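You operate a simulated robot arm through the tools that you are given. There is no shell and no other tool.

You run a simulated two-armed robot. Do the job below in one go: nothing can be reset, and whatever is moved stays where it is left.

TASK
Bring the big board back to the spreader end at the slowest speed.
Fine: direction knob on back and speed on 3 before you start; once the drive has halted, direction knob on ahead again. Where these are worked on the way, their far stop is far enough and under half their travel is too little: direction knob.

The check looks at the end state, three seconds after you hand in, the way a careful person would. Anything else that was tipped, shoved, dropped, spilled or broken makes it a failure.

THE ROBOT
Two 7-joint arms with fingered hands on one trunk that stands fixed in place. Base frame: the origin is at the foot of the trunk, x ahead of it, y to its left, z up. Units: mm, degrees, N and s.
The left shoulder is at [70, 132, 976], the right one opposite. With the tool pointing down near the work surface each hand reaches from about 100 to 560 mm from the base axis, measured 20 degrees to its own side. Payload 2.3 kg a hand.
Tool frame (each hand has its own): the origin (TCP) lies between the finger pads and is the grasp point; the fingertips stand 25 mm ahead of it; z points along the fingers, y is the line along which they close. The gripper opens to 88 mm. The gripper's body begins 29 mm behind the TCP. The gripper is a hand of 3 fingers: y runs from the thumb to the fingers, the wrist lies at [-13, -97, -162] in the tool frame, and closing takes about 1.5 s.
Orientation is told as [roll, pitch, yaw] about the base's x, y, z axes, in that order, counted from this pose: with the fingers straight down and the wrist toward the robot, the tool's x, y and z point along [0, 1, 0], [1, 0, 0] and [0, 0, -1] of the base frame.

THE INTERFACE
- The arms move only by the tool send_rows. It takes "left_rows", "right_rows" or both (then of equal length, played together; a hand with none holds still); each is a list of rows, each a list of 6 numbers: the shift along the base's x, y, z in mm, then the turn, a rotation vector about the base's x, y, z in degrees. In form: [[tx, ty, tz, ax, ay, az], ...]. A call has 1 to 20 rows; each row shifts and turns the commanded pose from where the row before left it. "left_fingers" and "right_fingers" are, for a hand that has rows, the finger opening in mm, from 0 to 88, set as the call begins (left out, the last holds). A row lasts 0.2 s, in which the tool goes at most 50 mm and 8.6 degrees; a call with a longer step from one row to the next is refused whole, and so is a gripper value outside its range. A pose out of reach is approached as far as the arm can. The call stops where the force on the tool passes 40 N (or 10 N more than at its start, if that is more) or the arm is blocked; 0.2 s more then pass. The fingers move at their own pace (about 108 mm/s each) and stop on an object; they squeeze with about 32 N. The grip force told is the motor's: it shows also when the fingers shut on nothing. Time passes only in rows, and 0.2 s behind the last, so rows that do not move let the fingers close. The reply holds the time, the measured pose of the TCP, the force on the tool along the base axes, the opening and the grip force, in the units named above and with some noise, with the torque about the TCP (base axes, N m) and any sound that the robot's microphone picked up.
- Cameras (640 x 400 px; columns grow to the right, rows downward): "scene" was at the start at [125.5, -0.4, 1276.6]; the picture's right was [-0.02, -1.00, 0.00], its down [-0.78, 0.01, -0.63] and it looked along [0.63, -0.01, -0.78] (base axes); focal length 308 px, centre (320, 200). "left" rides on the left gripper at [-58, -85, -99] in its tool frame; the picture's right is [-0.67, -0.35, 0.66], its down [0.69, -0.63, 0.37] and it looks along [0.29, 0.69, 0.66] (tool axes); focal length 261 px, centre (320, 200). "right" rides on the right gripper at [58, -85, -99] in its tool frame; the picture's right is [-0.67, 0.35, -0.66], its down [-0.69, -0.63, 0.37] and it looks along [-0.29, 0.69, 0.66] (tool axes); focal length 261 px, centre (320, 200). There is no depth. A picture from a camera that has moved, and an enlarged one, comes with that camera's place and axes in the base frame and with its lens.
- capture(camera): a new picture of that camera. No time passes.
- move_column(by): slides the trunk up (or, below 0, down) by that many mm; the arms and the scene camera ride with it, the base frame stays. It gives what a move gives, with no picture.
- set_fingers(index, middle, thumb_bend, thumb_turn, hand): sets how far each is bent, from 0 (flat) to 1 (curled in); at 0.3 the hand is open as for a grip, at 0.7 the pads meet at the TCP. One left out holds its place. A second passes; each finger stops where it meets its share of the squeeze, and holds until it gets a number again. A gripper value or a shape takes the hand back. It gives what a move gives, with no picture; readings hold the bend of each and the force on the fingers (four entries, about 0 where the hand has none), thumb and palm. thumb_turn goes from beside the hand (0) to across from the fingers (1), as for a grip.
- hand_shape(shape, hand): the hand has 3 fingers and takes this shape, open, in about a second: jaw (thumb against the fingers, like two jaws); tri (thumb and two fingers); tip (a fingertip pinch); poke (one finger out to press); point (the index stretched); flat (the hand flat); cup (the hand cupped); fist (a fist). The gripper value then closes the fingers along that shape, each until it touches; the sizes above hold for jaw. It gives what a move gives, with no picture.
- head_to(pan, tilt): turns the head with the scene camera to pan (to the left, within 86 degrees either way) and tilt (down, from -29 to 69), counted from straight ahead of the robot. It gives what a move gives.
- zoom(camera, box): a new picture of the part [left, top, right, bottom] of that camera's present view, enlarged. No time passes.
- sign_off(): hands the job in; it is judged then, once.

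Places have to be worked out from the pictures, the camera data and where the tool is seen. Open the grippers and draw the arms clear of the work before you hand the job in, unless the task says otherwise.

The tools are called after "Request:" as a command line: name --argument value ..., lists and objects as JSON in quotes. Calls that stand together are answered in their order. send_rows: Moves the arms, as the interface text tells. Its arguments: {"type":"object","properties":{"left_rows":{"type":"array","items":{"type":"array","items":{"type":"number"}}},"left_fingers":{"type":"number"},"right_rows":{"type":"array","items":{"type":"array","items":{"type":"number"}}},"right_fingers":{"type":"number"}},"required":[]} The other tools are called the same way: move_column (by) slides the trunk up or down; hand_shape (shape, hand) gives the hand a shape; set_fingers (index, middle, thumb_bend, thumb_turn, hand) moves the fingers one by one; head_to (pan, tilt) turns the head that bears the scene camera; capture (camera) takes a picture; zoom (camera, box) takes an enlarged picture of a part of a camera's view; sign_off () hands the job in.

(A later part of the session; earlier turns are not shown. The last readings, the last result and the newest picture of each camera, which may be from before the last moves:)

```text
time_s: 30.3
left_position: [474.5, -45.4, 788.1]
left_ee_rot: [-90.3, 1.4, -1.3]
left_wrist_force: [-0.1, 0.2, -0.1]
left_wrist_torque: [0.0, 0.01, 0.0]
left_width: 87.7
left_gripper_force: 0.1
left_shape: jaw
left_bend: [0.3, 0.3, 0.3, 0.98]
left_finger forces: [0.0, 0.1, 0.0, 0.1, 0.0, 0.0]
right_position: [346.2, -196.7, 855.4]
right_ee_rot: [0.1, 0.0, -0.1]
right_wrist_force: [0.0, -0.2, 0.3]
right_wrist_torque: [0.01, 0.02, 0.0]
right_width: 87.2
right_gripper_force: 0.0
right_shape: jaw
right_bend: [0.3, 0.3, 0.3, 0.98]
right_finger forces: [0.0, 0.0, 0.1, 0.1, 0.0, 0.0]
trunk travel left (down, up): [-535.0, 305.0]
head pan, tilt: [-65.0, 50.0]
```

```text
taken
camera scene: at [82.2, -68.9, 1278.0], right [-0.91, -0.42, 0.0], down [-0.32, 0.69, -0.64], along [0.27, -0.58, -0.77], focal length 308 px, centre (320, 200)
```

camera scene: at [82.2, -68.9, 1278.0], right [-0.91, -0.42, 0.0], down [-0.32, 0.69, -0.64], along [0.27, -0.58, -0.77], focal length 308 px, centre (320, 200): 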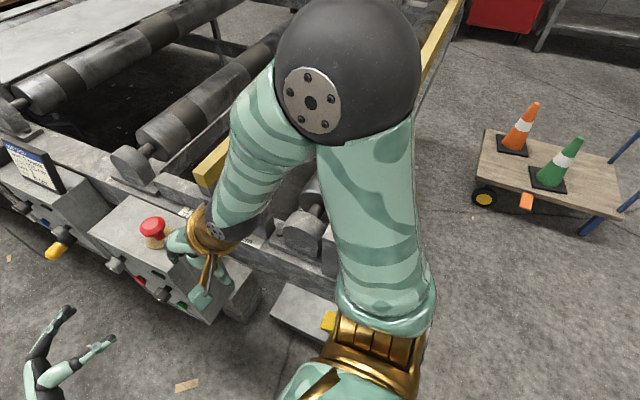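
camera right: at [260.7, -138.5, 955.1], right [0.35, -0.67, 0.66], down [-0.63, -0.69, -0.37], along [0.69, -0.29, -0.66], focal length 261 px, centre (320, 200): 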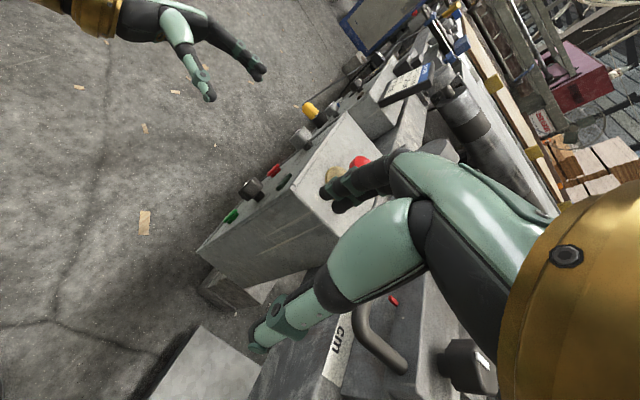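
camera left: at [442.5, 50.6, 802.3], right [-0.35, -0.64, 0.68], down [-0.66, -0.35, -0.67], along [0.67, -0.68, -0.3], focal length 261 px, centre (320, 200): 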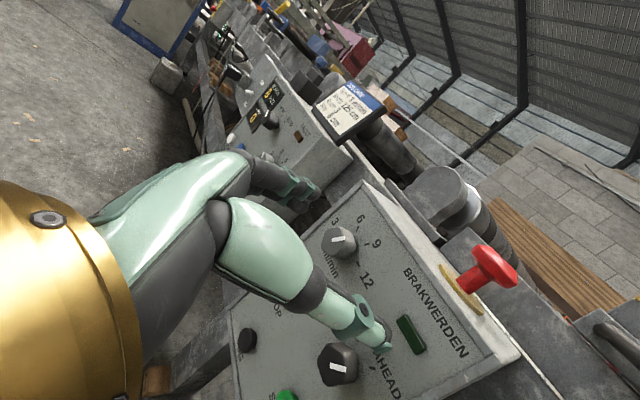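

The right arm is against a joint limit, so it stays as is; there's free space below its hand and elbow. I lower the trunk in steps, checking with pictures.

Request:
move_column --by -100

Request:
capture --camera "scene"

Request:
capture --camera "right"

```text
time_s: 31.6
left_position: [474.6, -45.9, 687.1]
left_ee_rot: [-90.4, 1.5, -1.4]
left_wrist_force: [-0.3, -0.4, -0.4]
left_wrist_torque: [-0.02, 0.0, 0.02]
left_width: 87.6
left_gripper_force: 0.0
left_shape: jaw
left_bend: [0.3, 0.3, 0.3, 0.98]
left_finger forces: [0.0, 0.2, 0.0, 0.0, 0.0, 0.1]
right_position: [345.5, -196.5, 755.5]
right_ee_rot: [0.1, 0.0, -0.1]
right_wrist_force: [0.2, -0.6, 0.0]
right_wrist_torque: [-0.02, 0.0, -0.02]
right_width: 87.7
right_gripper_force: 0.1
right_shape: jaw
right_bend: [0.3, 0.3, 0.3, 0.98]
right_finger forces: [0.0, 0.0, 0.0, 0.1, 0.0, 0.0]
trunk travel left (down, up): [-435.0, 405.0]
head pan, tilt: [-65.0, 50.0]
```

```text
taken
camera scene: at [81.9, -68.9, 1178.0], right [-0.91, -0.42, 0.0], down [-0.32, 0.69, -0.64], along [0.27, -0.58, -0.77], focal length 308 px, centre (320, 200)
```

scene: 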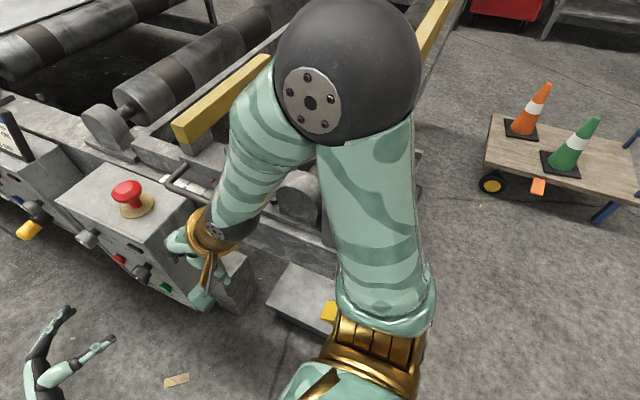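

```text
taken
camera right: at [260.6, -138.5, 855.2], right [0.35, -0.67, 0.66], down [-0.63, -0.69, -0.37], along [0.69, -0.29, -0.66], focal length 261 px, centre (320, 200)
```

right: 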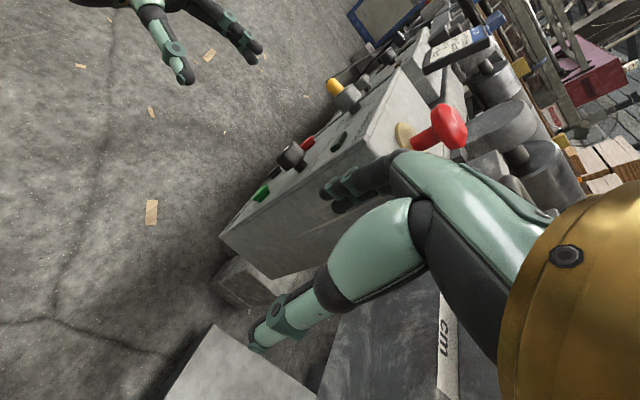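

Everything is still clear: the right fingers are about 50 mm short of the box's near face. I'll lower another 90 mm.

Request:
move_column --by -90

Request:
capture --camera "scene"

Request:
capture --camera "right"

Request:
capture --camera "left"

```text
time_s: 32.9
left_position: [473.7, -46.6, 597.5]
left_ee_rot: [-90.3, 1.4, -1.4]
left_wrist_force: [0.0, -0.1, 0.6]
left_wrist_torque: [0.03, 0.02, 0.01]
left_width: 87.8
left_gripper_force: 0.0
left_shape: jaw
left_bend: [0.3, 0.3, 0.3, 0.98]
left_finger forces: [0.0, 0.0, 0.0, 0.1, 0.1, 0.0]
right_position: [346.1, -196.5, 664.8]
right_ee_rot: [0.0, 0.1, 0.0]
right_wrist_force: [0.1, -0.4, -1.0]
right_wrist_torque: [0.02, -0.02, 0.02]
right_width: 87.9
right_gripper_force: 0.1
right_shape: jaw
right_bend: [0.3, 0.3, 0.3, 0.98]
right_finger forces: [0.1, 0.1, 0.0, 0.0, 0.0, 0.0]
trunk travel left (down, up): [-345.0, 495.0]
head pan, tilt: [-65.0, 50.0]
```

```text
taken
camera scene: at [81.9, -68.9, 1088.0], right [-0.91, -0.42, 0.0], down [-0.32, 0.69, -0.64], along [0.27, -0.58, -0.77], focal length 308 px, centre (320, 200)
```

scene: 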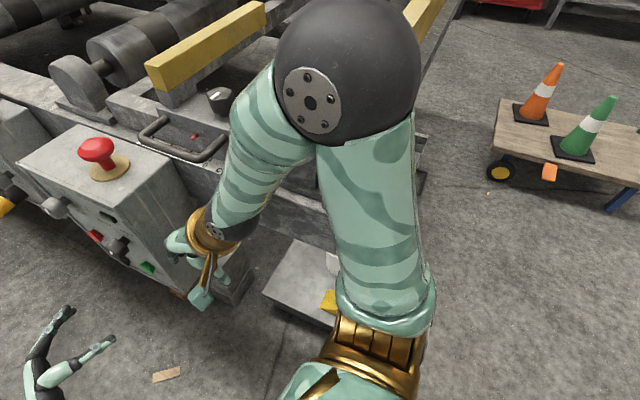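

```text
taken
camera right: at [260.6, -138.5, 765.2], right [0.35, -0.67, 0.66], down [-0.63, -0.69, -0.37], along [0.69, -0.29, -0.66], focal length 261 px, centre (320, 200)
```

right: 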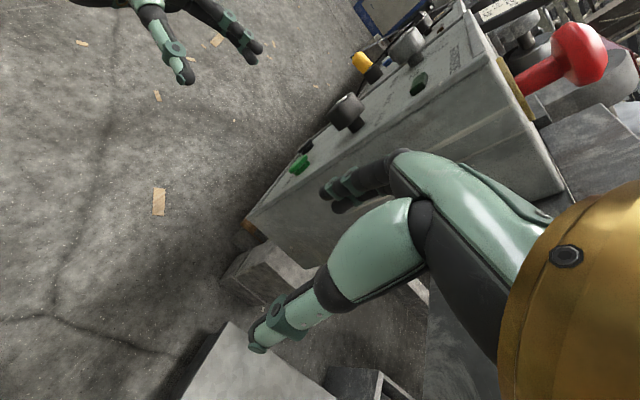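

```text
taken
camera left: at [392.4, 55.2, 657.5], right [-0.35, -0.64, 0.68], down [-0.66, -0.35, -0.67], along [0.67, -0.68, -0.3], focal length 261 px, centre (320, 200)
```

left: 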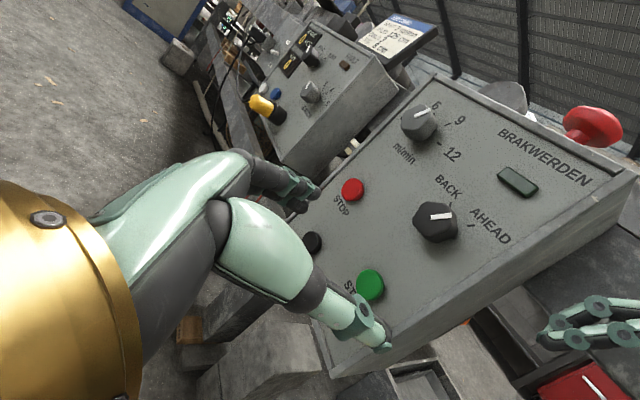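

The wrist camera now has a fine view of the panel; zooming in to read knob marks and refine positions.

Request:
zoom --camera "left" --box '[370, 70, 530, 270]'

Request:
zoom --camera "left" --box '[280, 160, 440, 320]'

Request:
zoom --camera "left" --box '[230, 0, 450, 140]'

Request:
zoom --camera "scene" --box '[90, 60, 290, 190]'

```text
2.00 times, centred on (450, 170) of left
camera zoom: at [392.4, 55.2, 657.5], right [-0.35, -0.64, 0.68], down [-0.66, -0.35, -0.67], along [0.67, -0.68, -0.3], focal length 521 px, centre (60, 260)
```

zoom: 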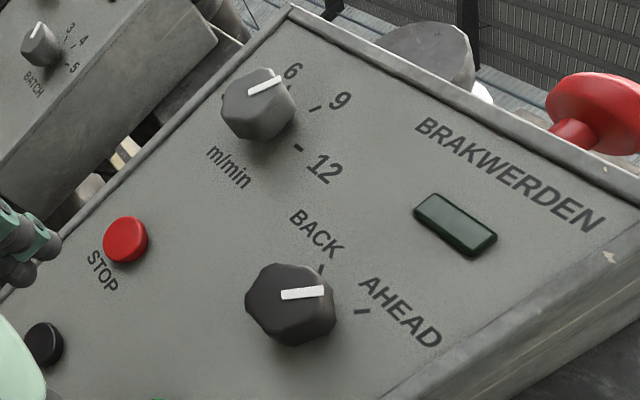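

```text
2.50 times, centred on (360, 240) of left
camera zoom: at [392.4, 55.2, 657.5], right [-0.35, -0.64, 0.68], down [-0.66, -0.35, -0.67], along [0.67, -0.68, -0.3], focal length 652 px, centre (220, 100)
```

zoom: 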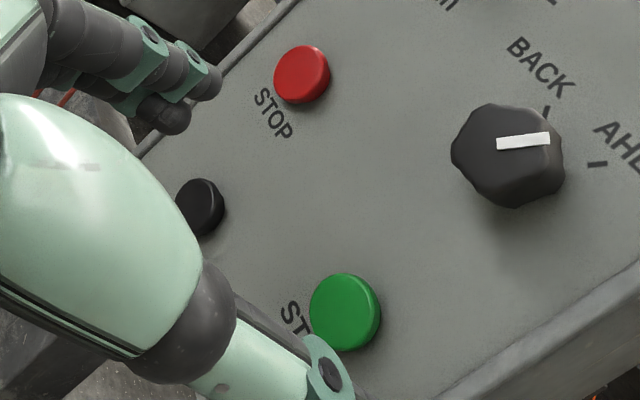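

```text
2.86 times, centred on (340, 70) of left
camera zoom: at [392.4, 55.2, 657.5], right [-0.35, -0.64, 0.68], down [-0.66, -0.35, -0.67], along [0.67, -0.68, -0.3], focal length 745 px, centre (263, 571)
```

zoom: 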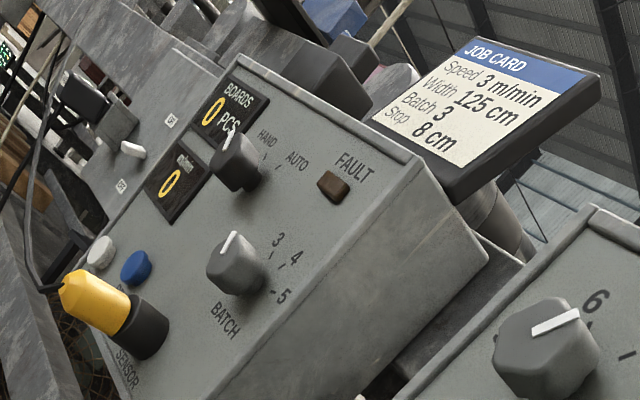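

```text
3.08 times, centred on (190, 125) of scene
camera zoom: at [81.9, -68.9, 1088.0], right [-0.91, -0.42, 0.0], down [-0.32, 0.69, -0.64], along [0.27, -0.58, -0.77], focal length 949 px, centre (720, 431)
```

zoom: 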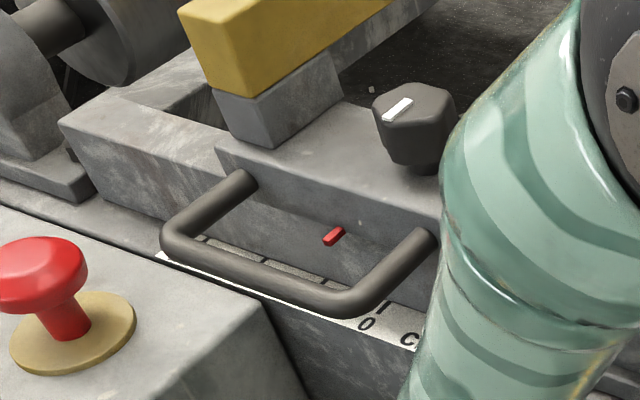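

The second box reads HAND mode and no fault, so HAND running should follow START/STOP. I'll take a scene picture at the new height to triangulate the panel positions precisely.

Request:
head_to --pan -20 --tilt 40

Request:
capture --camera "scene"

Request:
zoom --camera "scene" --box '[240, 140, 400, 300]'

```text
time_s: 34.0
left_position: [476.0, -46.5, 597.7]
left_ee_rot: [-90.3, 1.3, -1.4]
left_wrist_force: [0.2, -0.2, -0.1]
left_wrist_torque: [0.01, 0.0, -0.01]
left_width: 87.6
left_gripper_force: 0.0
left_shape: jaw
left_bend: [0.3, 0.3, 0.3, 0.98]
left_finger forces: [0.1, 0.0, 0.1, 0.1, 0.1, 0.1]
right_position: [346.8, -197.7, 665.0]
right_ee_rot: [-0.1, 0.0, 0.0]
right_wrist_force: [-0.2, -0.4, 0.1]
right_wrist_torque: [0.01, -0.02, -0.01]
right_width: 87.7
right_gripper_force: 0.0
right_shape: jaw
right_bend: [0.3, 0.3, 0.3, 0.98]
right_finger forces: [0.0, 0.0, 0.0, 0.0, 0.0, 0.1]
trunk travel left (down, up): [-345.0, 495.0]
head pan, tilt: [-20.0, 40.0]
```

```text
taken
camera scene: at [129.3, -28.3, 1102.2], right [-0.34, -0.94, 0.0], down [-0.6, 0.22, -0.77], along [0.72, -0.26, -0.64], focal length 308 px, centre (320, 200)
```

scene: 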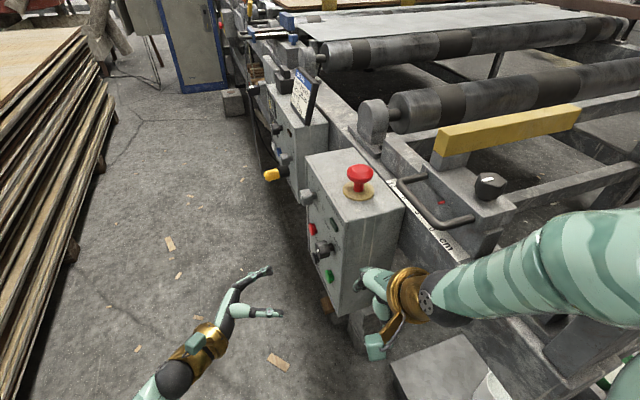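

```text
2.50 times, centred on (320, 220) of scene
camera zoom: at [129.3, -28.3, 1102.2], right [-0.34, -0.94, 0.0], down [-0.6, 0.22, -0.77], along [0.72, -0.26, -0.64], focal length 771 px, centre (320, 150)
```

zoom: 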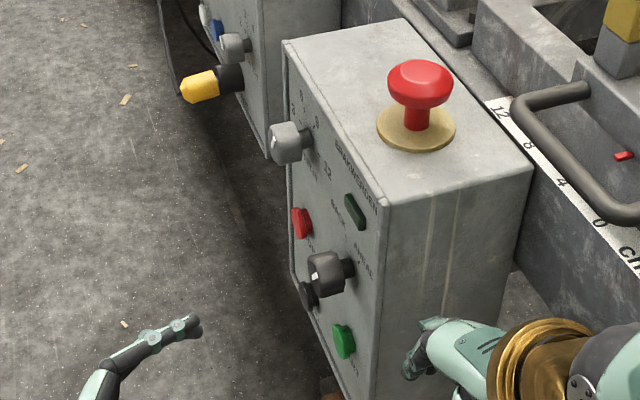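

Consistent estimates now: panel face y≈-187, direction knob axis (x 495.6, z 643), speed knob axis (x 593, z 699), knob faces y≈-156, START (491, 559) and STOP (594, 600). I move the left hand in front of the direction knob first.

Request:
send_rows --left_rows '[[7, -13, 15, 0, 0, 0], [7, -13, 15, 0, 0, 0], [6, -14, 15, 0, 0, 0], [0, -8, 0, 0, 0, 0], [0, 0, 0, 0, 0, 0]]' --left_fingers 80

Request:
capture --camera "left"

Request:
zoom --camera "scene" --box '[240, 140, 400, 300]'

```text
time_s: 35.2
left_position: [494.6, -93.8, 641.4]
left_ee_rot: [-90.3, 1.3, -1.3]
left_wrist_force: [-0.1, 0.7, -0.1]
left_wrist_torque: [-0.02, 0.02, 0.02]
left_width: 80.7
left_gripper_force: 0.1
left_shape: jaw
left_bend: [0.31, 0.31, 0.32, 0.98]
left_finger forces: [0.0, 0.1, 0.1, 0.1, 0.0, 0.0]
right_position: [344.9, -197.2, 665.8]
right_ee_rot: [0.0, 0.0, 0.0]
right_wrist_force: [1.0, -0.6, 0.2]
right_wrist_torque: [0.01, -0.02, 0.0]
right_width: 87.6
right_gripper_force: 0.0
right_shape: jaw
right_bend: [0.3, 0.3, 0.3, 0.98]
right_finger forces: [0.0, 0.2, 0.0, 0.0, 0.0, 0.1]
trunk travel left (down, up): [-345.0, 495.0]
head pan, tilt: [-20.0, 40.0]
```

```text
taken
camera left: at [412.9, 6.9, 701.7], right [-0.35, -0.64, 0.68], down [-0.66, -0.35, -0.67], along [0.67, -0.68, -0.3], focal length 261 px, centre (320, 200)
```

left: 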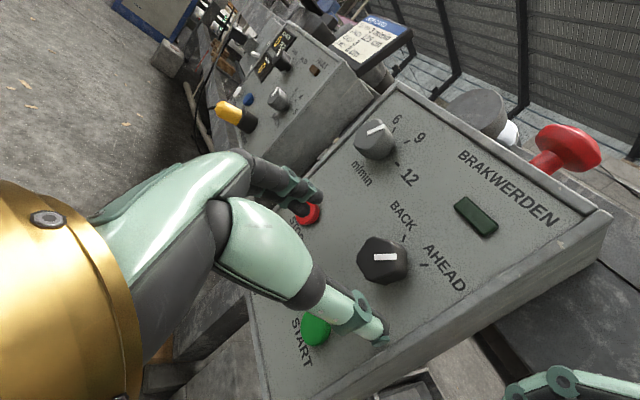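

```text
2.50 times, centred on (320, 220) of scene
camera zoom: at [129.4, -28.2, 1102.2], right [-0.34, -0.94, 0.0], down [-0.6, 0.22, -0.77], along [0.72, -0.26, -0.64], focal length 771 px, centre (320, 150)
```

zoom: 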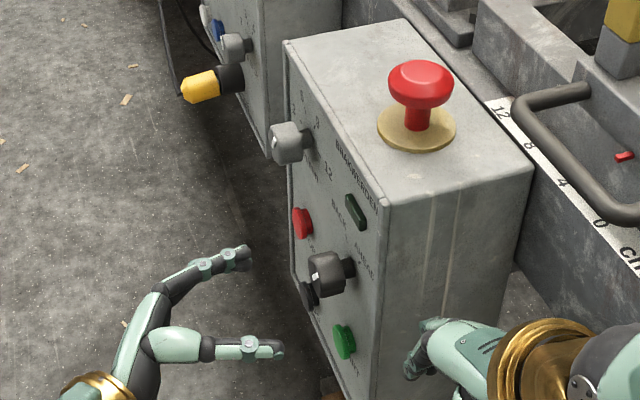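

The knob face now triangulates to about [497, -160, 644]. One more zoom to confirm before closing in.

Request:
zoom --camera "left" --box '[340, 180, 500, 300]'

Request:
zoom --camera "left" --box '[320, 90, 480, 210]'

```text
3.33 times, centred on (420, 240) of left
camera zoom: at [412.9, 6.9, 701.7], right [-0.35, -0.64, 0.68], down [-0.66, -0.35, -0.67], along [0.67, -0.68, -0.3], focal length 869 px, centre (-13, 67)
```

zoom: 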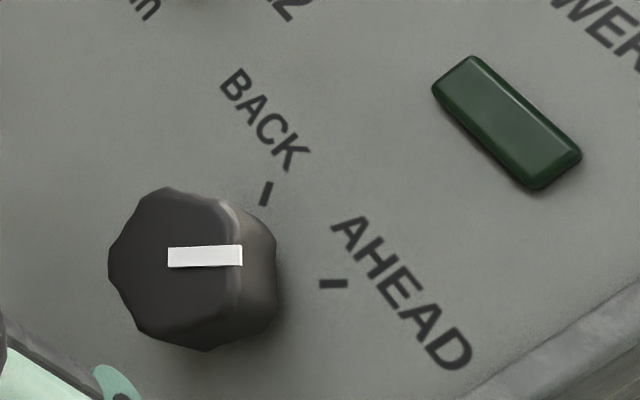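

```text
3.33 times, centred on (400, 150) of left
camera zoom: at [412.9, 6.9, 701.7], right [-0.35, -0.64, 0.68], down [-0.66, -0.35, -0.67], along [0.67, -0.68, -0.3], focal length 869 px, centre (53, 367)
```

zoom: 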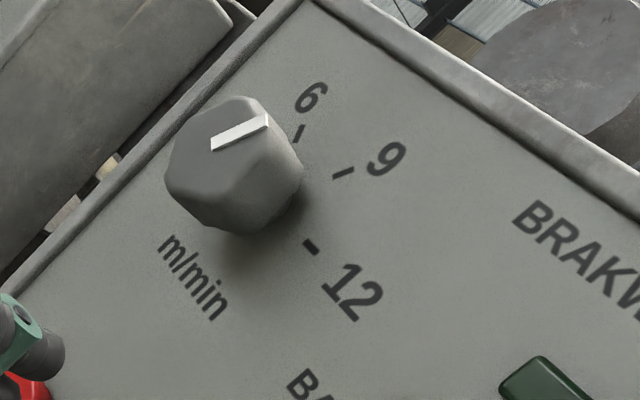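

Direction axis is (495.5, 645) and speed axis (590.5, 700), with AHEAD and 9 confirmed as the present settings. I advance so the fingers straddle the direction knob, still open.

Request:
send_rows --left_rows '[[1, -13, 3.5, 0, 0, 0], [0, -13, 0, 0, 0, 0], [0, -13, 0, 0, 0, 0], [0, -12, 0, 0, 0, 0], [0, -10, 0, 0, 0, 0], [0, 0, 0, 0, 0, 0]]'

Request:
capture --camera "left"

Request:
zoom --camera "scene" --box '[240, 140, 400, 300]'

```text
time_s: 36.6
left_position: [496.6, -155.1, 645.3]
left_ee_rot: [-90.3, 1.5, -1.4]
left_wrist_force: [0.2, 0.0, -0.1]
left_wrist_torque: [-0.02, 0.04, -0.03]
left_width: 80.5
left_gripper_force: 0.0
left_shape: jaw
left_bend: [0.31, 0.31, 0.32, 0.98]
left_finger forces: [0.0, 0.0, 0.1, 0.0, 0.0, 0.0]
right_position: [345.8, -196.1, 664.7]
right_ee_rot: [0.0, 0.0, 0.0]
right_wrist_force: [-0.5, 0.1, 0.3]
right_wrist_torque: [0.0, -0.02, 0.01]
right_width: 87.5
right_gripper_force: 0.0
right_shape: jaw
right_bend: [0.3, 0.3, 0.3, 0.98]
right_finger forces: [0.1, 0.0, 0.0, 0.0, 0.0, 0.0]
trunk travel left (down, up): [-345.0, 495.0]
head pan, tilt: [-20.0, 40.0]
```

```text
taken
camera left: at [413.4, -53.8, 705.4], right [-0.35, -0.64, 0.68], down [-0.66, -0.35, -0.67], along [0.67, -0.68, -0.3], focal length 261 px, centre (320, 200)
```

left: 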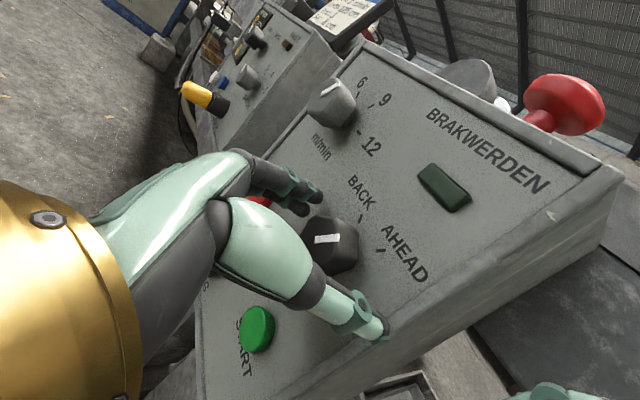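

```text
2.50 times, centred on (320, 220) of scene
camera zoom: at [129.4, -28.2, 1102.2], right [-0.34, -0.94, 0.0], down [-0.6, 0.22, -0.77], along [0.72, -0.26, -0.64], focal length 771 px, centre (320, 150)
```

zoom: 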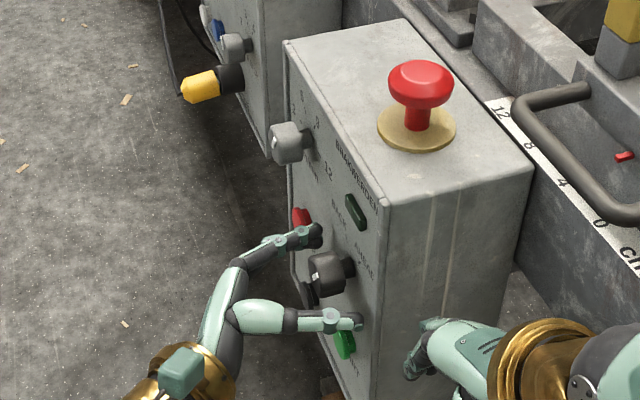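

The knob sits centred between thumb and fingers. I close the fingers on it.

Request:
send_rows --left_rows '[[0, 0, 0, 0, 0, 0], [0, 0, 0, 0, 0, 0], [0, 0, 0, 0, 0, 0], [0, 0, 0, 0, 0, 0], [0, 0, 0, 0, 0, 0], [0, 0, 0, 0, 0, 0], [0, 0, 0, 0, 0, 0], [0, 0, 0, 0, 0, 0]]' --left_fingers 20

Request:
capture --camera "left"

Request:
zoom --camera "scene" --box '[240, 140, 400, 300]'

```text
time_s: 38.4
left_position: [495.7, -156.0, 645.3]
left_ee_rot: [-90.3, 1.5, -1.4]
left_wrist_force: [3.8, -0.9, -0.5]
left_wrist_torque: [0.0, -0.02, 0.13]
left_width: 25.3
left_gripper_force: 31.8
left_shape: jaw
left_bend: [0.74, 0.53, 0.74, 1.0]
left_finger forces: [20.8, 10.7, 0.0, 0.0, 27.9, 0.1]
right_position: [346.4, -196.4, 665.2]
right_ee_rot: [0.0, 0.0, -0.1]
right_wrist_force: [0.1, 0.5, 0.9]
right_wrist_torque: [0.0, 0.04, -0.04]
right_width: 87.6
right_gripper_force: 0.2
right_shape: jaw
right_bend: [0.3, 0.3, 0.3, 0.98]
right_finger forces: [0.0, 0.0, 0.0, 0.0, 0.0, 0.0]
trunk travel left (down, up): [-345.0, 495.0]
head pan, tilt: [-20.0, 40.0]
```

```text
taken
camera left: at [413.9, -53.7, 705.0], right [-0.35, -0.64, 0.68], down [-0.66, -0.35, -0.67], along [0.67, -0.68, -0.3], focal length 261 px, centre (320, 200)
```

left: 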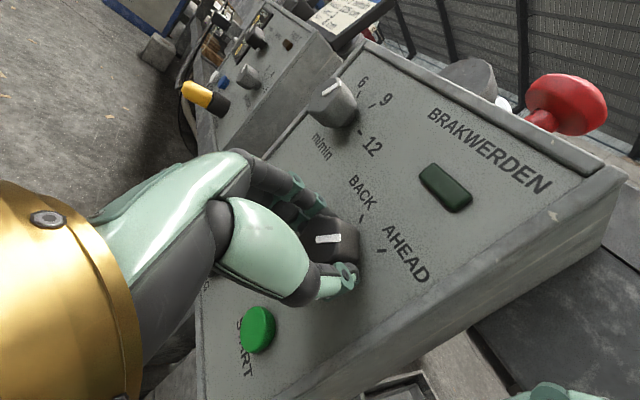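

```text
2.50 times, centred on (320, 220) of scene
camera zoom: at [130.2, -28.3, 1102.1], right [-0.34, -0.94, 0.0], down [-0.6, 0.22, -0.77], along [0.72, -0.26, -0.64], focal length 771 px, centre (320, 150)
```

zoom: 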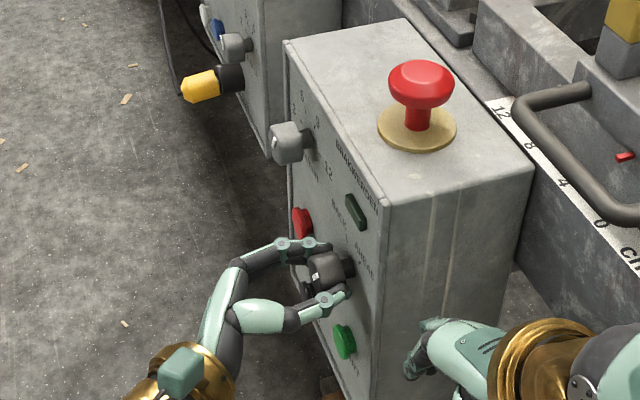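

Gripped with about 32 N (width 25). I turn about the knob axis (+y, towards BACK), first 30° to see whether it follows.

Request:
send_rows --left_rows '[[0, 0, 0, 0, 6, 0], [0, 0, 0, 0, 6, 0], [0, 0, 0, 0, 6, 0], [0, 0, 0, 0, 6, 0], [0, 0, 0, 0, 6, 0], [0, 0, 0, 0, 0, 0]]'

Request:
zoom --camera "left" --box '[240, 160, 440, 300]'

Request:
zoom --camera "scene" --box '[280, 200, 380, 280]'

```text
time_s: 39.8
left_position: [495.5, -153.5, 644.6]
left_ee_rot: [-91.1, 31.5, -1.6]
left_wrist_force: [5.9, -0.5, 2.3]
left_wrist_torque: [-0.05, -0.04, 0.15]
left_width: 25.1
left_gripper_force: 32.1
left_shape: jaw
left_bend: [0.74, 0.53, 0.75, 1.0]
left_finger forces: [22.1, 10.0, 0.1, 0.1, 27.9, 0.1]
right_position: [347.3, -196.9, 664.5]
right_ee_rot: [0.0, 0.2, 0.0]
right_wrist_force: [-0.3, 0.2, 0.4]
right_wrist_torque: [0.02, 0.01, 0.0]
right_width: 87.8
right_gripper_force: 0.0
right_shape: jaw
right_bend: [0.3, 0.3, 0.3, 0.98]
right_finger forces: [0.0, 0.0, 0.0, 0.0, 0.0, 0.1]
trunk travel left (down, up): [-345.0, 495.0]
head pan, tilt: [-20.0, 40.0]
```

```text
2.86 times, centred on (340, 230) of left
camera zoom: at [454.5, -53.6, 738.0], right [0.04, -0.64, 0.76], down [-0.9, -0.35, -0.25], along [0.43, -0.68, -0.6], focal length 745 px, centre (263, 114)
```

zoom: 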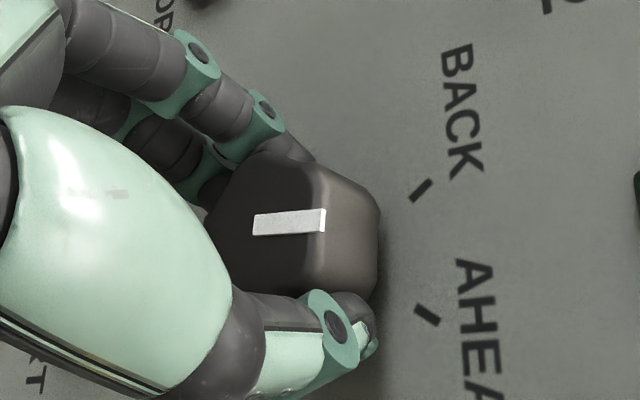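

```text
5.00 times, centred on (330, 240) of scene
camera zoom: at [130.4, -28.2, 1102.1], right [-0.34, -0.94, 0.0], down [-0.6, 0.22, -0.77], along [0.72, -0.26, -0.64], focal length 1542 px, centre (270, 0)
```

zoom: 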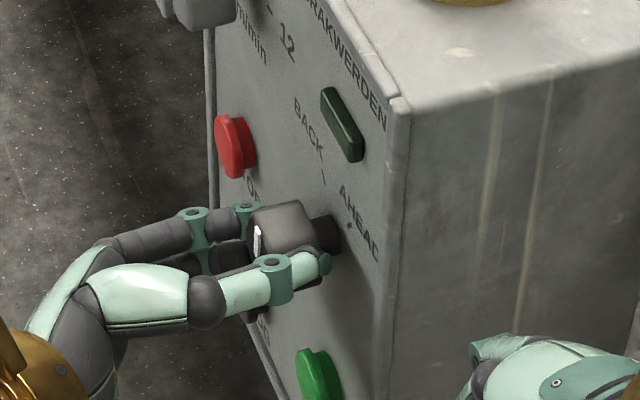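

The knob follows: the mark is now midway. I keep turning towards the BACK stop.

Request:
send_rows --left_rows '[[0, 0, 0, 0, 6, 0], [0, 0, 0, 0, 6, 0], [0, 0, 0, 0, 6, 0], [0, 0, 0, 0, 6, 0], [0, 0, 0, 0, 6, 0], [0, 0, 0, 0, 4, 0], [0, 0, 0, 0, 0, 0]]'

Request:
zoom --camera "left" --box '[240, 160, 440, 300]'

```text
time_s: 41.4
left_position: [495.9, -153.8, 645.4]
left_ee_rot: [-93.3, 65.5, -3.3]
left_wrist_force: [5.8, -1.2, 2.1]
left_wrist_torque: [-0.03, 0.0, 0.13]
left_width: 25.0
left_gripper_force: 32.3
left_shape: jaw
left_bend: [0.74, 0.54, 0.74, 1.0]
left_finger forces: [20.9, 8.9, 0.0, 0.0, 30.1, 0.0]
right_position: [346.3, -196.2, 664.5]
right_ee_rot: [0.0, 0.2, 0.0]
right_wrist_force: [0.5, -0.1, 0.1]
right_wrist_torque: [-0.01, 0.01, 0.02]
right_width: 87.4
right_gripper_force: 0.0
right_shape: jaw
right_bend: [0.3, 0.3, 0.3, 0.98]
right_finger forces: [0.1, 0.1, 0.1, 0.0, 0.0, 0.1]
trunk travel left (down, up): [-345.0, 495.0]
head pan, tilt: [-20.0, 40.0]
```

```text
2.86 times, centred on (340, 230) of left
camera zoom: at [513.0, -53.4, 745.1], right [0.46, -0.64, 0.61], down [-0.89, -0.35, 0.3], along [0.02, -0.68, -0.73], focal length 745 px, centre (263, 114)
```

zoom: 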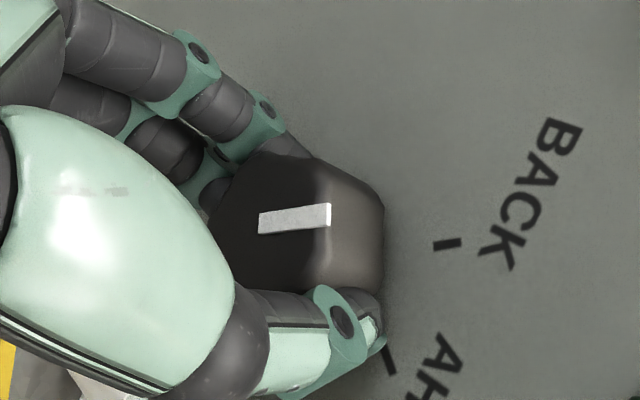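

The mark now lines up with the BACK tick. I open the fingers and draw straight back.

Request:
send_rows --left_rows '[[0, 0, 0, 0, 0, 0], [0, 0, 0, 0, 0, 0], [0, 0, 0, 0, 0, 0], [0, 0, 0, 0, 0, 0], [0, 0, 0, 0, 0, 0], [0, 12, 0, 0, 0, 0], [0, 15, 0, 0, 0, 0], [0, 15, 0, 0, 0, 0], [0, 15, 0, 0, 0, 0], [0, 0, 0, 0, 0, 0]]' --left_fingers 80

Request:
capture --camera "left"

```text
time_s: 43.6
left_position: [495.6, -95.5, 645.7]
left_ee_rot: [-93.3, 65.4, -3.4]
left_wrist_force: [-0.2, -0.1, 0.3]
left_wrist_torque: [0.03, -0.03, -0.01]
left_width: 79.7
left_gripper_force: 0.2
left_shape: jaw
left_bend: [0.31, 0.32, 0.32, 0.98]
left_finger forces: [0.1, 0.0, 0.1, 0.0, 0.0, 0.0]
right_position: [345.3, -197.3, 664.8]
right_ee_rot: [0.0, 0.0, 0.0]
right_wrist_force: [-0.5, 0.1, 0.2]
right_wrist_torque: [0.0, 0.02, 0.03]
right_width: 87.7
right_gripper_force: 0.1
right_shape: jaw
right_bend: [0.3, 0.3, 0.3, 0.98]
right_finger forces: [0.0, 0.0, 0.0, 0.0, 0.0, 0.0]
trunk travel left (down, up): [-345.0, 495.0]
head pan, tilt: [-20.0, 40.0]
```

```text
taken
camera left: at [512.1, 3.9, 744.8], right [0.46, -0.64, 0.61], down [-0.89, -0.35, 0.3], along [0.02, -0.68, -0.73], focal length 261 px, centre (320, 200)
```

left: 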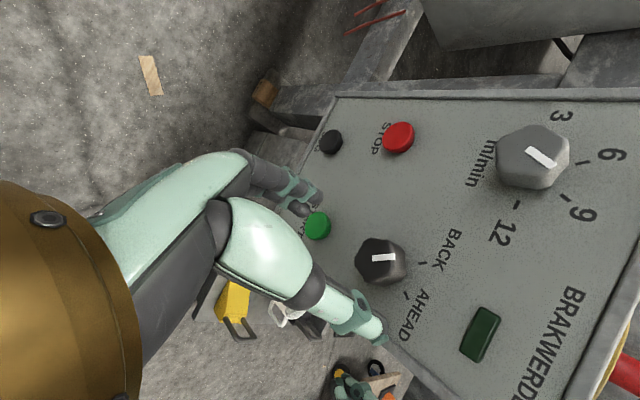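

The direction knob sits on BACK. For the speed knob, farther away, I need the shoulder at about its height, so I check the right arm's clearance before lowering the trunk again.

Request:
head_to --pan -75 --tilt 40

Request:
capture --camera "scene"

Request:
capture --camera "right"

```text
time_s: 44.8
left_position: [495.0, -95.9, 644.8]
left_ee_rot: [-93.3, 65.4, -3.4]
left_wrist_force: [-0.9, -0.8, -0.3]
left_wrist_torque: [0.03, 0.02, 0.02]
left_width: 80.2
left_gripper_force: 0.1
left_shape: jaw
left_bend: [0.31, 0.32, 0.32, 0.98]
left_finger forces: [0.0, 0.1, 0.0, 0.1, 0.0, 0.1]
right_position: [345.1, -195.2, 664.6]
right_ee_rot: [0.0, -0.1, 0.1]
right_wrist_force: [0.0, -1.0, -0.6]
right_wrist_torque: [0.0, -0.02, 0.03]
right_width: 87.6
right_gripper_force: 0.1
right_shape: jaw
right_bend: [0.3, 0.3, 0.3, 0.98]
right_finger forces: [0.0, 0.1, 0.0, 0.0, 0.0, 0.0]
trunk travel left (down, up): [-345.0, 495.0]
head pan, tilt: [-75.0, 40.0]
```

```text
taken
camera scene: at [71.6, -81.3, 1102.2], right [-0.97, -0.26, 0.0], down [-0.17, 0.62, -0.77], along [0.2, -0.74, -0.64], focal length 308 px, centre (320, 200)
```

scene: 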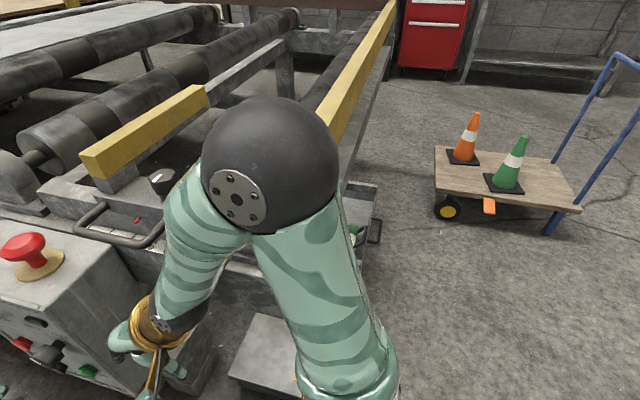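

```text
taken
camera right: at [260.7, -138.6, 765.1], right [0.35, -0.67, 0.66], down [-0.63, -0.69, -0.37], along [0.69, -0.29, -0.66], focal length 261 px, centre (320, 200)
```

right: 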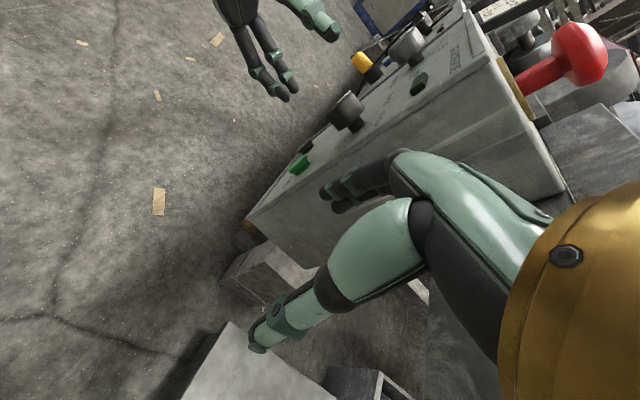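

The right elbow is too near the line's near-end bar to lower the trunk further, so I'll keep this height and turn the speed knob in several short re-grips. I'll also tilt the tool about 30° forward to gain reach. First I unwind the left hand and tilt it.

Request:
send_rows --left_rows '[[0, 2, 2, 0, -7.3, 0], [0, 2, 2, 0, -7.3, 0], [0, 2, 2, 0, -7.3, 0], [0, 2, 2, 0, -7.3, 0], [0, 2, 2, 0, -7.3, 0], [0, 2, 2, 0, -7.3, 0], [0, 2, 2, 0, -7.3, 0], [0, 2, 2, 0, -7.3, 0], [0, 0, 2, 0, -6, 0], [5, 0, 6, 0, 0, 7.8], [8, 0, 8, 0, 0, 7.8], [8, 0, 8, 0, 0, 7.8], [8, 0, 8, 0, 0, 7.8], [0, 0, 0, 0, 0, 0]]'

Request:
capture --camera "left"

Request:
head_to --pan -20 --tilt 40

Request:
capture --camera "scene"

```text
time_s: 47.8
left_position: [524.4, -81.3, 694.0]
left_ee_rot: [-90.3, 1.0, 30.0]
left_wrist_force: [-0.4, 0.3, 0.3]
left_wrist_torque: [-0.04, 0.05, 0.0]
left_width: 79.8
left_gripper_force: 0.0
left_shape: jaw
left_bend: [0.31, 0.32, 0.32, 0.98]
left_finger forces: [0.0, 0.1, 0.0, 0.1, 0.1, 0.0]
right_position: [346.0, -197.2, 664.6]
right_ee_rot: [0.1, 0.0, 0.0]
right_wrist_force: [0.1, 0.7, -0.3]
right_wrist_torque: [0.01, -0.03, 0.01]
right_width: 87.6
right_gripper_force: 0.0
right_shape: jaw
right_bend: [0.3, 0.3, 0.3, 0.98]
right_finger forces: [0.1, 0.1, 0.1, 0.1, 0.0, 0.0]
trunk travel left (down, up): [-345.0, 495.0]
head pan, tilt: [-75.0, 40.0]
```

```text
taken
camera left: at [401.4, -37.3, 753.6], right [0.03, -0.73, 0.68], down [-0.37, -0.64, -0.67], along [0.93, -0.23, -0.29], focal length 261 px, centre (320, 200)
```

left: 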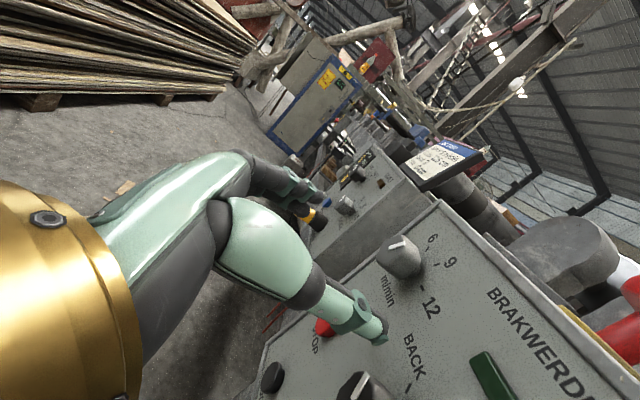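

```text
time_s: 49.1
left_position: [524.3, -81.1, 693.5]
left_ee_rot: [-90.3, 1.1, 29.7]
left_wrist_force: [0.4, 0.2, 0.2]
left_wrist_torque: [0.03, -0.03, 0.0]
left_width: 80.2
left_gripper_force: 0.1
left_shape: jaw
left_bend: [0.31, 0.32, 0.32, 0.98]
left_finger forces: [0.0, 0.1, 0.1, 0.0, 0.1, 0.1]
right_position: [345.9, -196.7, 665.5]
right_ee_rot: [0.1, 0.1, 0.0]
right_wrist_force: [0.4, 0.6, 0.2]
right_wrist_torque: [0.01, -0.04, -0.02]
right_width: 87.7
right_gripper_force: 0.0
right_shape: jaw
right_bend: [0.3, 0.3, 0.3, 0.98]
right_finger forces: [0.0, 0.0, 0.0, 0.0, 0.1, 0.0]
trunk travel left (down, up): [-345.0, 495.0]
head pan, tilt: [-20.0, 40.0]
```

```text
taken
camera scene: at [129.4, -28.3, 1102.2], right [-0.34, -0.94, 0.0], down [-0.6, 0.22, -0.77], along [0.72, -0.26, -0.64], focal length 308 px, centre (320, 200)
```

scene: 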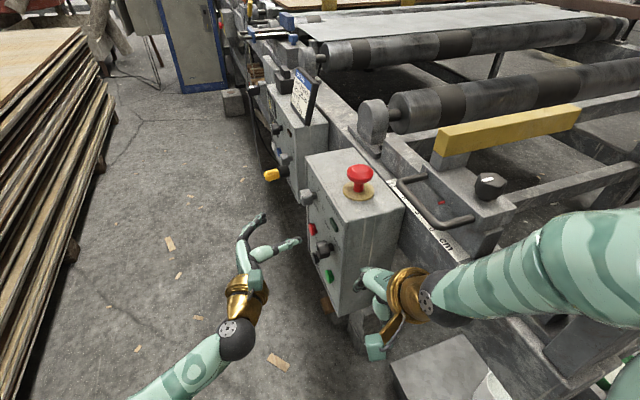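

Now I set the tilt to 25°, rotate to a starting angle of -10° about the knob axis, and go to a pre-grasp about 45 mm short of the speed knob with the fingers narrowed to 54 mm.

Request:
send_rows --left_rows '[[5, -4, 0, 0, 0, -5], [12, -9, 0.6, 0, -5, 0], [12, -9, 0.6, 0, -5, 0], [12, -10, 0.7, 0, 0, 0], [0, 0, 0, 0, 0, 0]]' --left_fingers 54

Request:
capture --camera "left"

Request:
zoom --camera "scene" --box '[220, 140, 380, 280]'

```text
time_s: 50.3
left_position: [565.8, -113.7, 695.2]
left_ee_rot: [-94.4, -8.1, 25.0]
left_wrist_force: [-0.2, -0.3, 0.1]
left_wrist_torque: [0.02, 0.02, -0.03]
left_width: 54.3
left_gripper_force: 0.2
left_shape: jaw
left_bend: [0.29, 0.4, 0.63, 1.0]
left_finger forces: [0.1, 0.0, 0.0, 0.0, 0.1, 0.1]
right_position: [344.4, -196.2, 665.9]
right_ee_rot: [0.0, 0.0, 0.0]
right_wrist_force: [0.0, -0.6, -0.3]
right_wrist_torque: [0.02, 0.0, 0.02]
right_width: 87.8
right_gripper_force: 0.1
right_shape: jaw
right_bend: [0.3, 0.3, 0.3, 0.98]
right_finger forces: [0.1, 0.0, 0.1, 0.0, 0.0, 0.1]
trunk travel left (down, up): [-345.0, 495.0]
head pan, tilt: [-20.0, 40.0]
```

```text
taken
camera left: at [438.9, -59.1, 733.8], right [-0.15, -0.73, 0.66], down [-0.3, -0.6, -0.74], along [0.94, -0.31, -0.13], focal length 261 px, centre (320, 200)
```

left: 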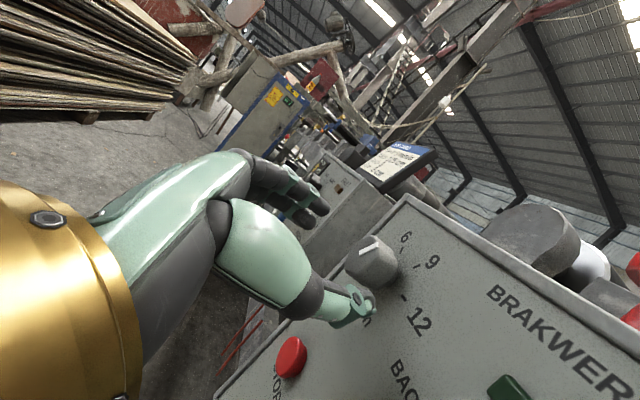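

```text
2.86 times, centred on (300, 210) of scene
camera zoom: at [129.4, -28.1, 1102.2], right [-0.34, -0.94, 0.0], down [-0.6, 0.22, -0.77], along [0.72, -0.26, -0.64], focal length 881 px, centre (377, 171)
```

zoom: 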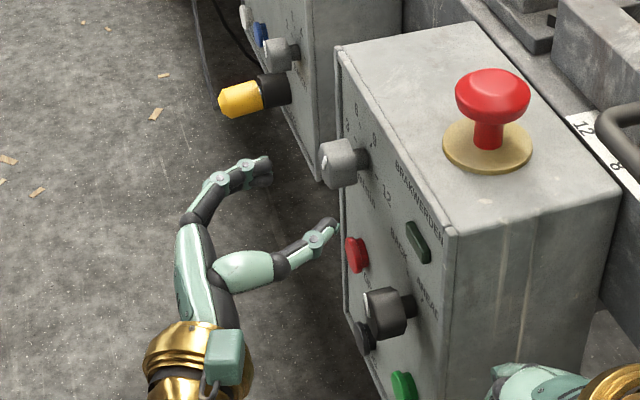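

The tool axis points right at the speed knob. I advance along the tool axis by 41 mm and check.

Request:
send_rows --left_rows '[[4.3, -9.3, 0.8, 0, 0, 0], [4.3, -9.3, 0.8, 0, 0, 0], [4.3, -9.3, 0.7, 0, 0, 0], [4.2, -9.3, 0.7, 0, 0, 0], [0, 0, 0, 0, 0, 0]]'

Request:
capture --camera "left"

Request:
zoom --camera "scene" --box '[220, 140, 380, 280]'

```text
time_s: 51.5
left_position: [579.2, -141.3, 698.7]
left_ee_rot: [-94.6, -7.9, 25.2]
left_wrist_force: [0.1, 0.0, -0.4]
left_wrist_torque: [-0.01, 0.02, -0.02]
left_width: 54.9
left_gripper_force: 0.1
left_shape: jaw
left_bend: [0.29, 0.4, 0.63, 1.0]
left_finger forces: [0.0, 0.0, 0.1, 0.0, 0.0, 0.0]
left hand out of reach, approached as far as the arm can: row 4
right_position: [346.4, -197.5, 665.2]
right_ee_rot: [0.0, 0.0, -0.1]
right_wrist_force: [-0.1, -0.6, -0.5]
right_wrist_torque: [0.01, 0.01, 0.0]
right_width: 87.5
right_gripper_force: 0.1
right_shape: jaw
right_bend: [0.3, 0.3, 0.3, 0.98]
right_finger forces: [0.1, 0.0, 0.0, 0.0, 0.0, 0.1]
trunk travel left (down, up): [-345.0, 495.0]
head pan, tilt: [-20.0, 40.0]
```

```text
taken
camera left: at [450.9, -87.0, 735.8], right [-0.15, -0.73, 0.66], down [-0.3, -0.6, -0.74], along [0.94, -0.31, -0.13], focal length 261 px, centre (320, 200)
```

left: 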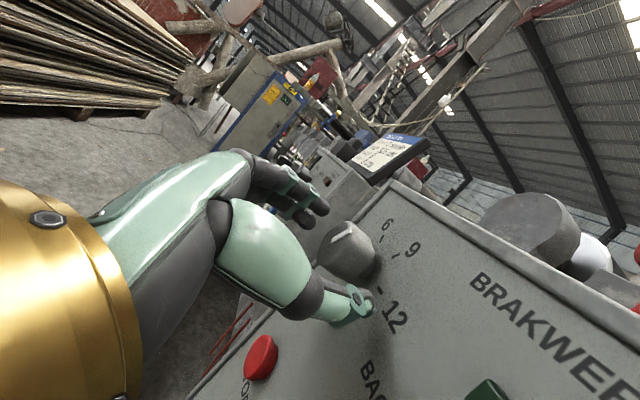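

```text
2.86 times, centred on (300, 210) of scene
camera zoom: at [129.4, -28.3, 1102.2], right [-0.34, -0.94, 0.0], down [-0.6, 0.22, -0.77], along [0.72, -0.26, -0.64], focal length 881 px, centre (377, 171)
```

zoom: 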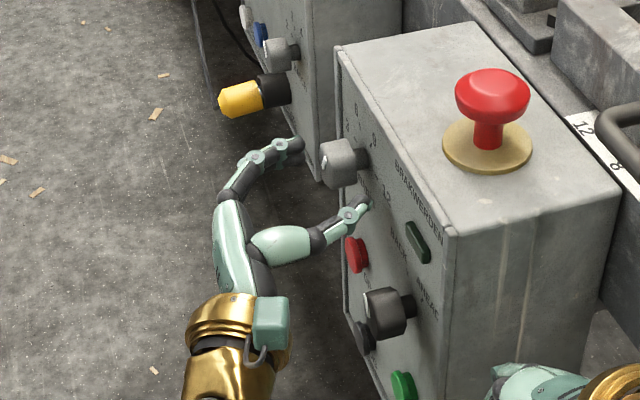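

The arm stopped at y≈-141, about 9 mm short, though not fully stretched. I probe in small steps to learn which direction is limited.

Request:
send_rows --left_rows '[[0, -4, 0, 0, 0, 0], [0, -4, 0, 0, 0, 0], [0, 0, 0, 0, 0, 0]]'

Request:
send_rows --left_rows '[[4, 0, 0, 0, 0, 0], [0, 0, 0, 0, 0, 0]]'

```text
time_s: 52.3
left_position: [578.6, -147.4, 698.5]
left_ee_rot: [-94.4, -8.0, 25.1]
left_wrist_force: [0.2, -0.8, 0.5]
left_wrist_torque: [0.02, 0.0, 0.0]
left_width: 54.5
left_gripper_force: 0.1
left_shape: jaw
left_bend: [0.29, 0.4, 0.63, 1.0]
left_finger forces: [0.0, 0.0, 0.1, 0.0, 0.0, 0.1]
right_position: [344.4, -196.2, 665.5]
right_ee_rot: [0.0, 0.0, 0.0]
right_wrist_force: [-0.2, 0.4, -0.5]
right_wrist_torque: [-0.03, 0.0, -0.02]
right_width: 87.6
right_gripper_force: 0.1
right_shape: jaw
right_bend: [0.3, 0.3, 0.3, 0.98]
right_finger forces: [0.0, 0.0, 0.0, 0.1, 0.1, 0.0]
trunk travel left (down, up): [-345.0, 495.0]
head pan, tilt: [-20.0, 40.0]
```

```text
time_s: 52.9
left_position: [579.0, -148.4, 698.5]
left_ee_rot: [-94.5, -8.0, 25.1]
left_wrist_force: [0.3, 0.7, -0.6]
left_wrist_torque: [-0.03, 0.03, -0.01]
left_width: 54.7
left_gripper_force: 0.0
left_shape: jaw
left_bend: [0.29, 0.4, 0.63, 1.0]
left_finger forces: [0.1, 0.0, 0.1, 0.1, 0.0, 0.1]
left hand out of reach, approached as far as the arm can: row 1
right_position: [344.4, -196.8, 666.5]
right_ee_rot: [0.0, -0.1, 0.0]
right_wrist_force: [0.2, -0.3, 0.1]
right_wrist_torque: [0.0, 0.02, -0.01]
right_width: 87.4
right_gripper_force: 0.0
right_shape: jaw
right_bend: [0.3, 0.3, 0.3, 0.98]
right_finger forces: [0.1, 0.0, 0.0, 0.0, 0.0, 0.0]
trunk travel left (down, up): [-345.0, 495.0]
head pan, tilt: [-20.0, 40.0]
```

Moving in -y works but +x is limited in this posture. I'll back off slightly, rotate to +10° about the knob axis, and see whether more x opens up.

Request:
send_rows --left_rows '[[0, 6, 0, 0, 5, 0], [0, 0, 0, 0, 5, 0], [0, 0, 0, 0, 5, 0], [0, 0, 0, 0, 5, 0], [3, 0, 0, 0, 0, 0], [3, 0, 0, 0, 0, 0], [0, 0, 0, 0, 0, 0]]'

```text
time_s: 54.5
left_position: [584.4, -143.7, 698.1]
left_ee_rot: [-86.0, 10.2, 25.2]
left_wrist_force: [0.6, -0.6, 0.3]
left_wrist_torque: [-0.02, -0.03, -0.01]
left_width: 54.3
left_gripper_force: 0.1
left_shape: jaw
left_bend: [0.29, 0.4, 0.63, 1.0]
left_finger forces: [0.1, 0.0, 0.1, 0.0, 0.0, 0.0]
right_position: [346.0, -196.0, 664.9]
right_ee_rot: [0.0, 0.0, 0.0]
right_wrist_force: [0.1, 0.3, 0.6]
right_wrist_torque: [0.01, -0.01, -0.01]
right_width: 87.6
right_gripper_force: 0.1
right_shape: jaw
right_bend: [0.3, 0.3, 0.3, 0.98]
right_finger forces: [0.0, 0.0, 0.1, 0.1, 0.1, 0.0]
trunk travel left (down, up): [-345.0, 495.0]
head pan, tilt: [-20.0, 40.0]
```

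At +10° it reaches x=584 with no trouble, so positive angles are better. I test how far I can rotate from here while still clear of the knob.

Request:
send_rows --left_rows '[[0, 0, 1, 0, 5, 0], [0, 0, 1, 0, 5, 0], [0, 0, 1, 0, 5, 0], [0, 0, 0, 0, 5, 0], [0, 0, 0, 0, 5, 0], [0, 0, 0, 0, 5, 0], [0, 0, 0, 0, 0, 0]]'

Request:
capture --camera "left"

```text
time_s: 56.1
left_position: [579.3, -138.2, 701.6]
left_ee_rot: [-70.5, 36.8, 31.6]
left_wrist_force: [-0.3, 0.3, 0.0]
left_wrist_torque: [0.02, 0.01, -0.02]
left_width: 54.2
left_gripper_force: 0.0
left_shape: jaw
left_bend: [0.29, 0.4, 0.63, 1.0]
left_finger forces: [0.1, 0.1, 0.0, 0.1, 0.1, 0.1]
left hand out of reach, approached as far as the arm can: row 6
right_position: [345.1, -198.3, 665.4]
right_ee_rot: [0.1, 0.0, -0.1]
right_wrist_force: [0.3, -0.6, 0.7]
right_wrist_torque: [0.03, -0.02, 0.0]
right_width: 87.5
right_gripper_force: 0.1
right_shape: jaw
right_bend: [0.3, 0.3, 0.3, 0.98]
right_finger forces: [0.0, 0.0, 0.1, 0.0, 0.0, 0.0]
trunk travel left (down, up): [-345.0, 495.0]
head pan, tilt: [-20.0, 40.0]
```

```text
taken
camera left: at [526.1, -84.0, 822.7], right [0.41, -0.73, 0.54], down [-0.76, -0.6, -0.24], along [0.5, -0.31, -0.81], focal length 261 px, centre (320, 200)
```

left: 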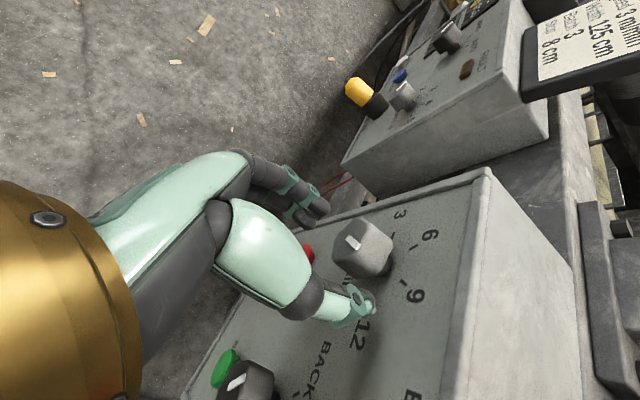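

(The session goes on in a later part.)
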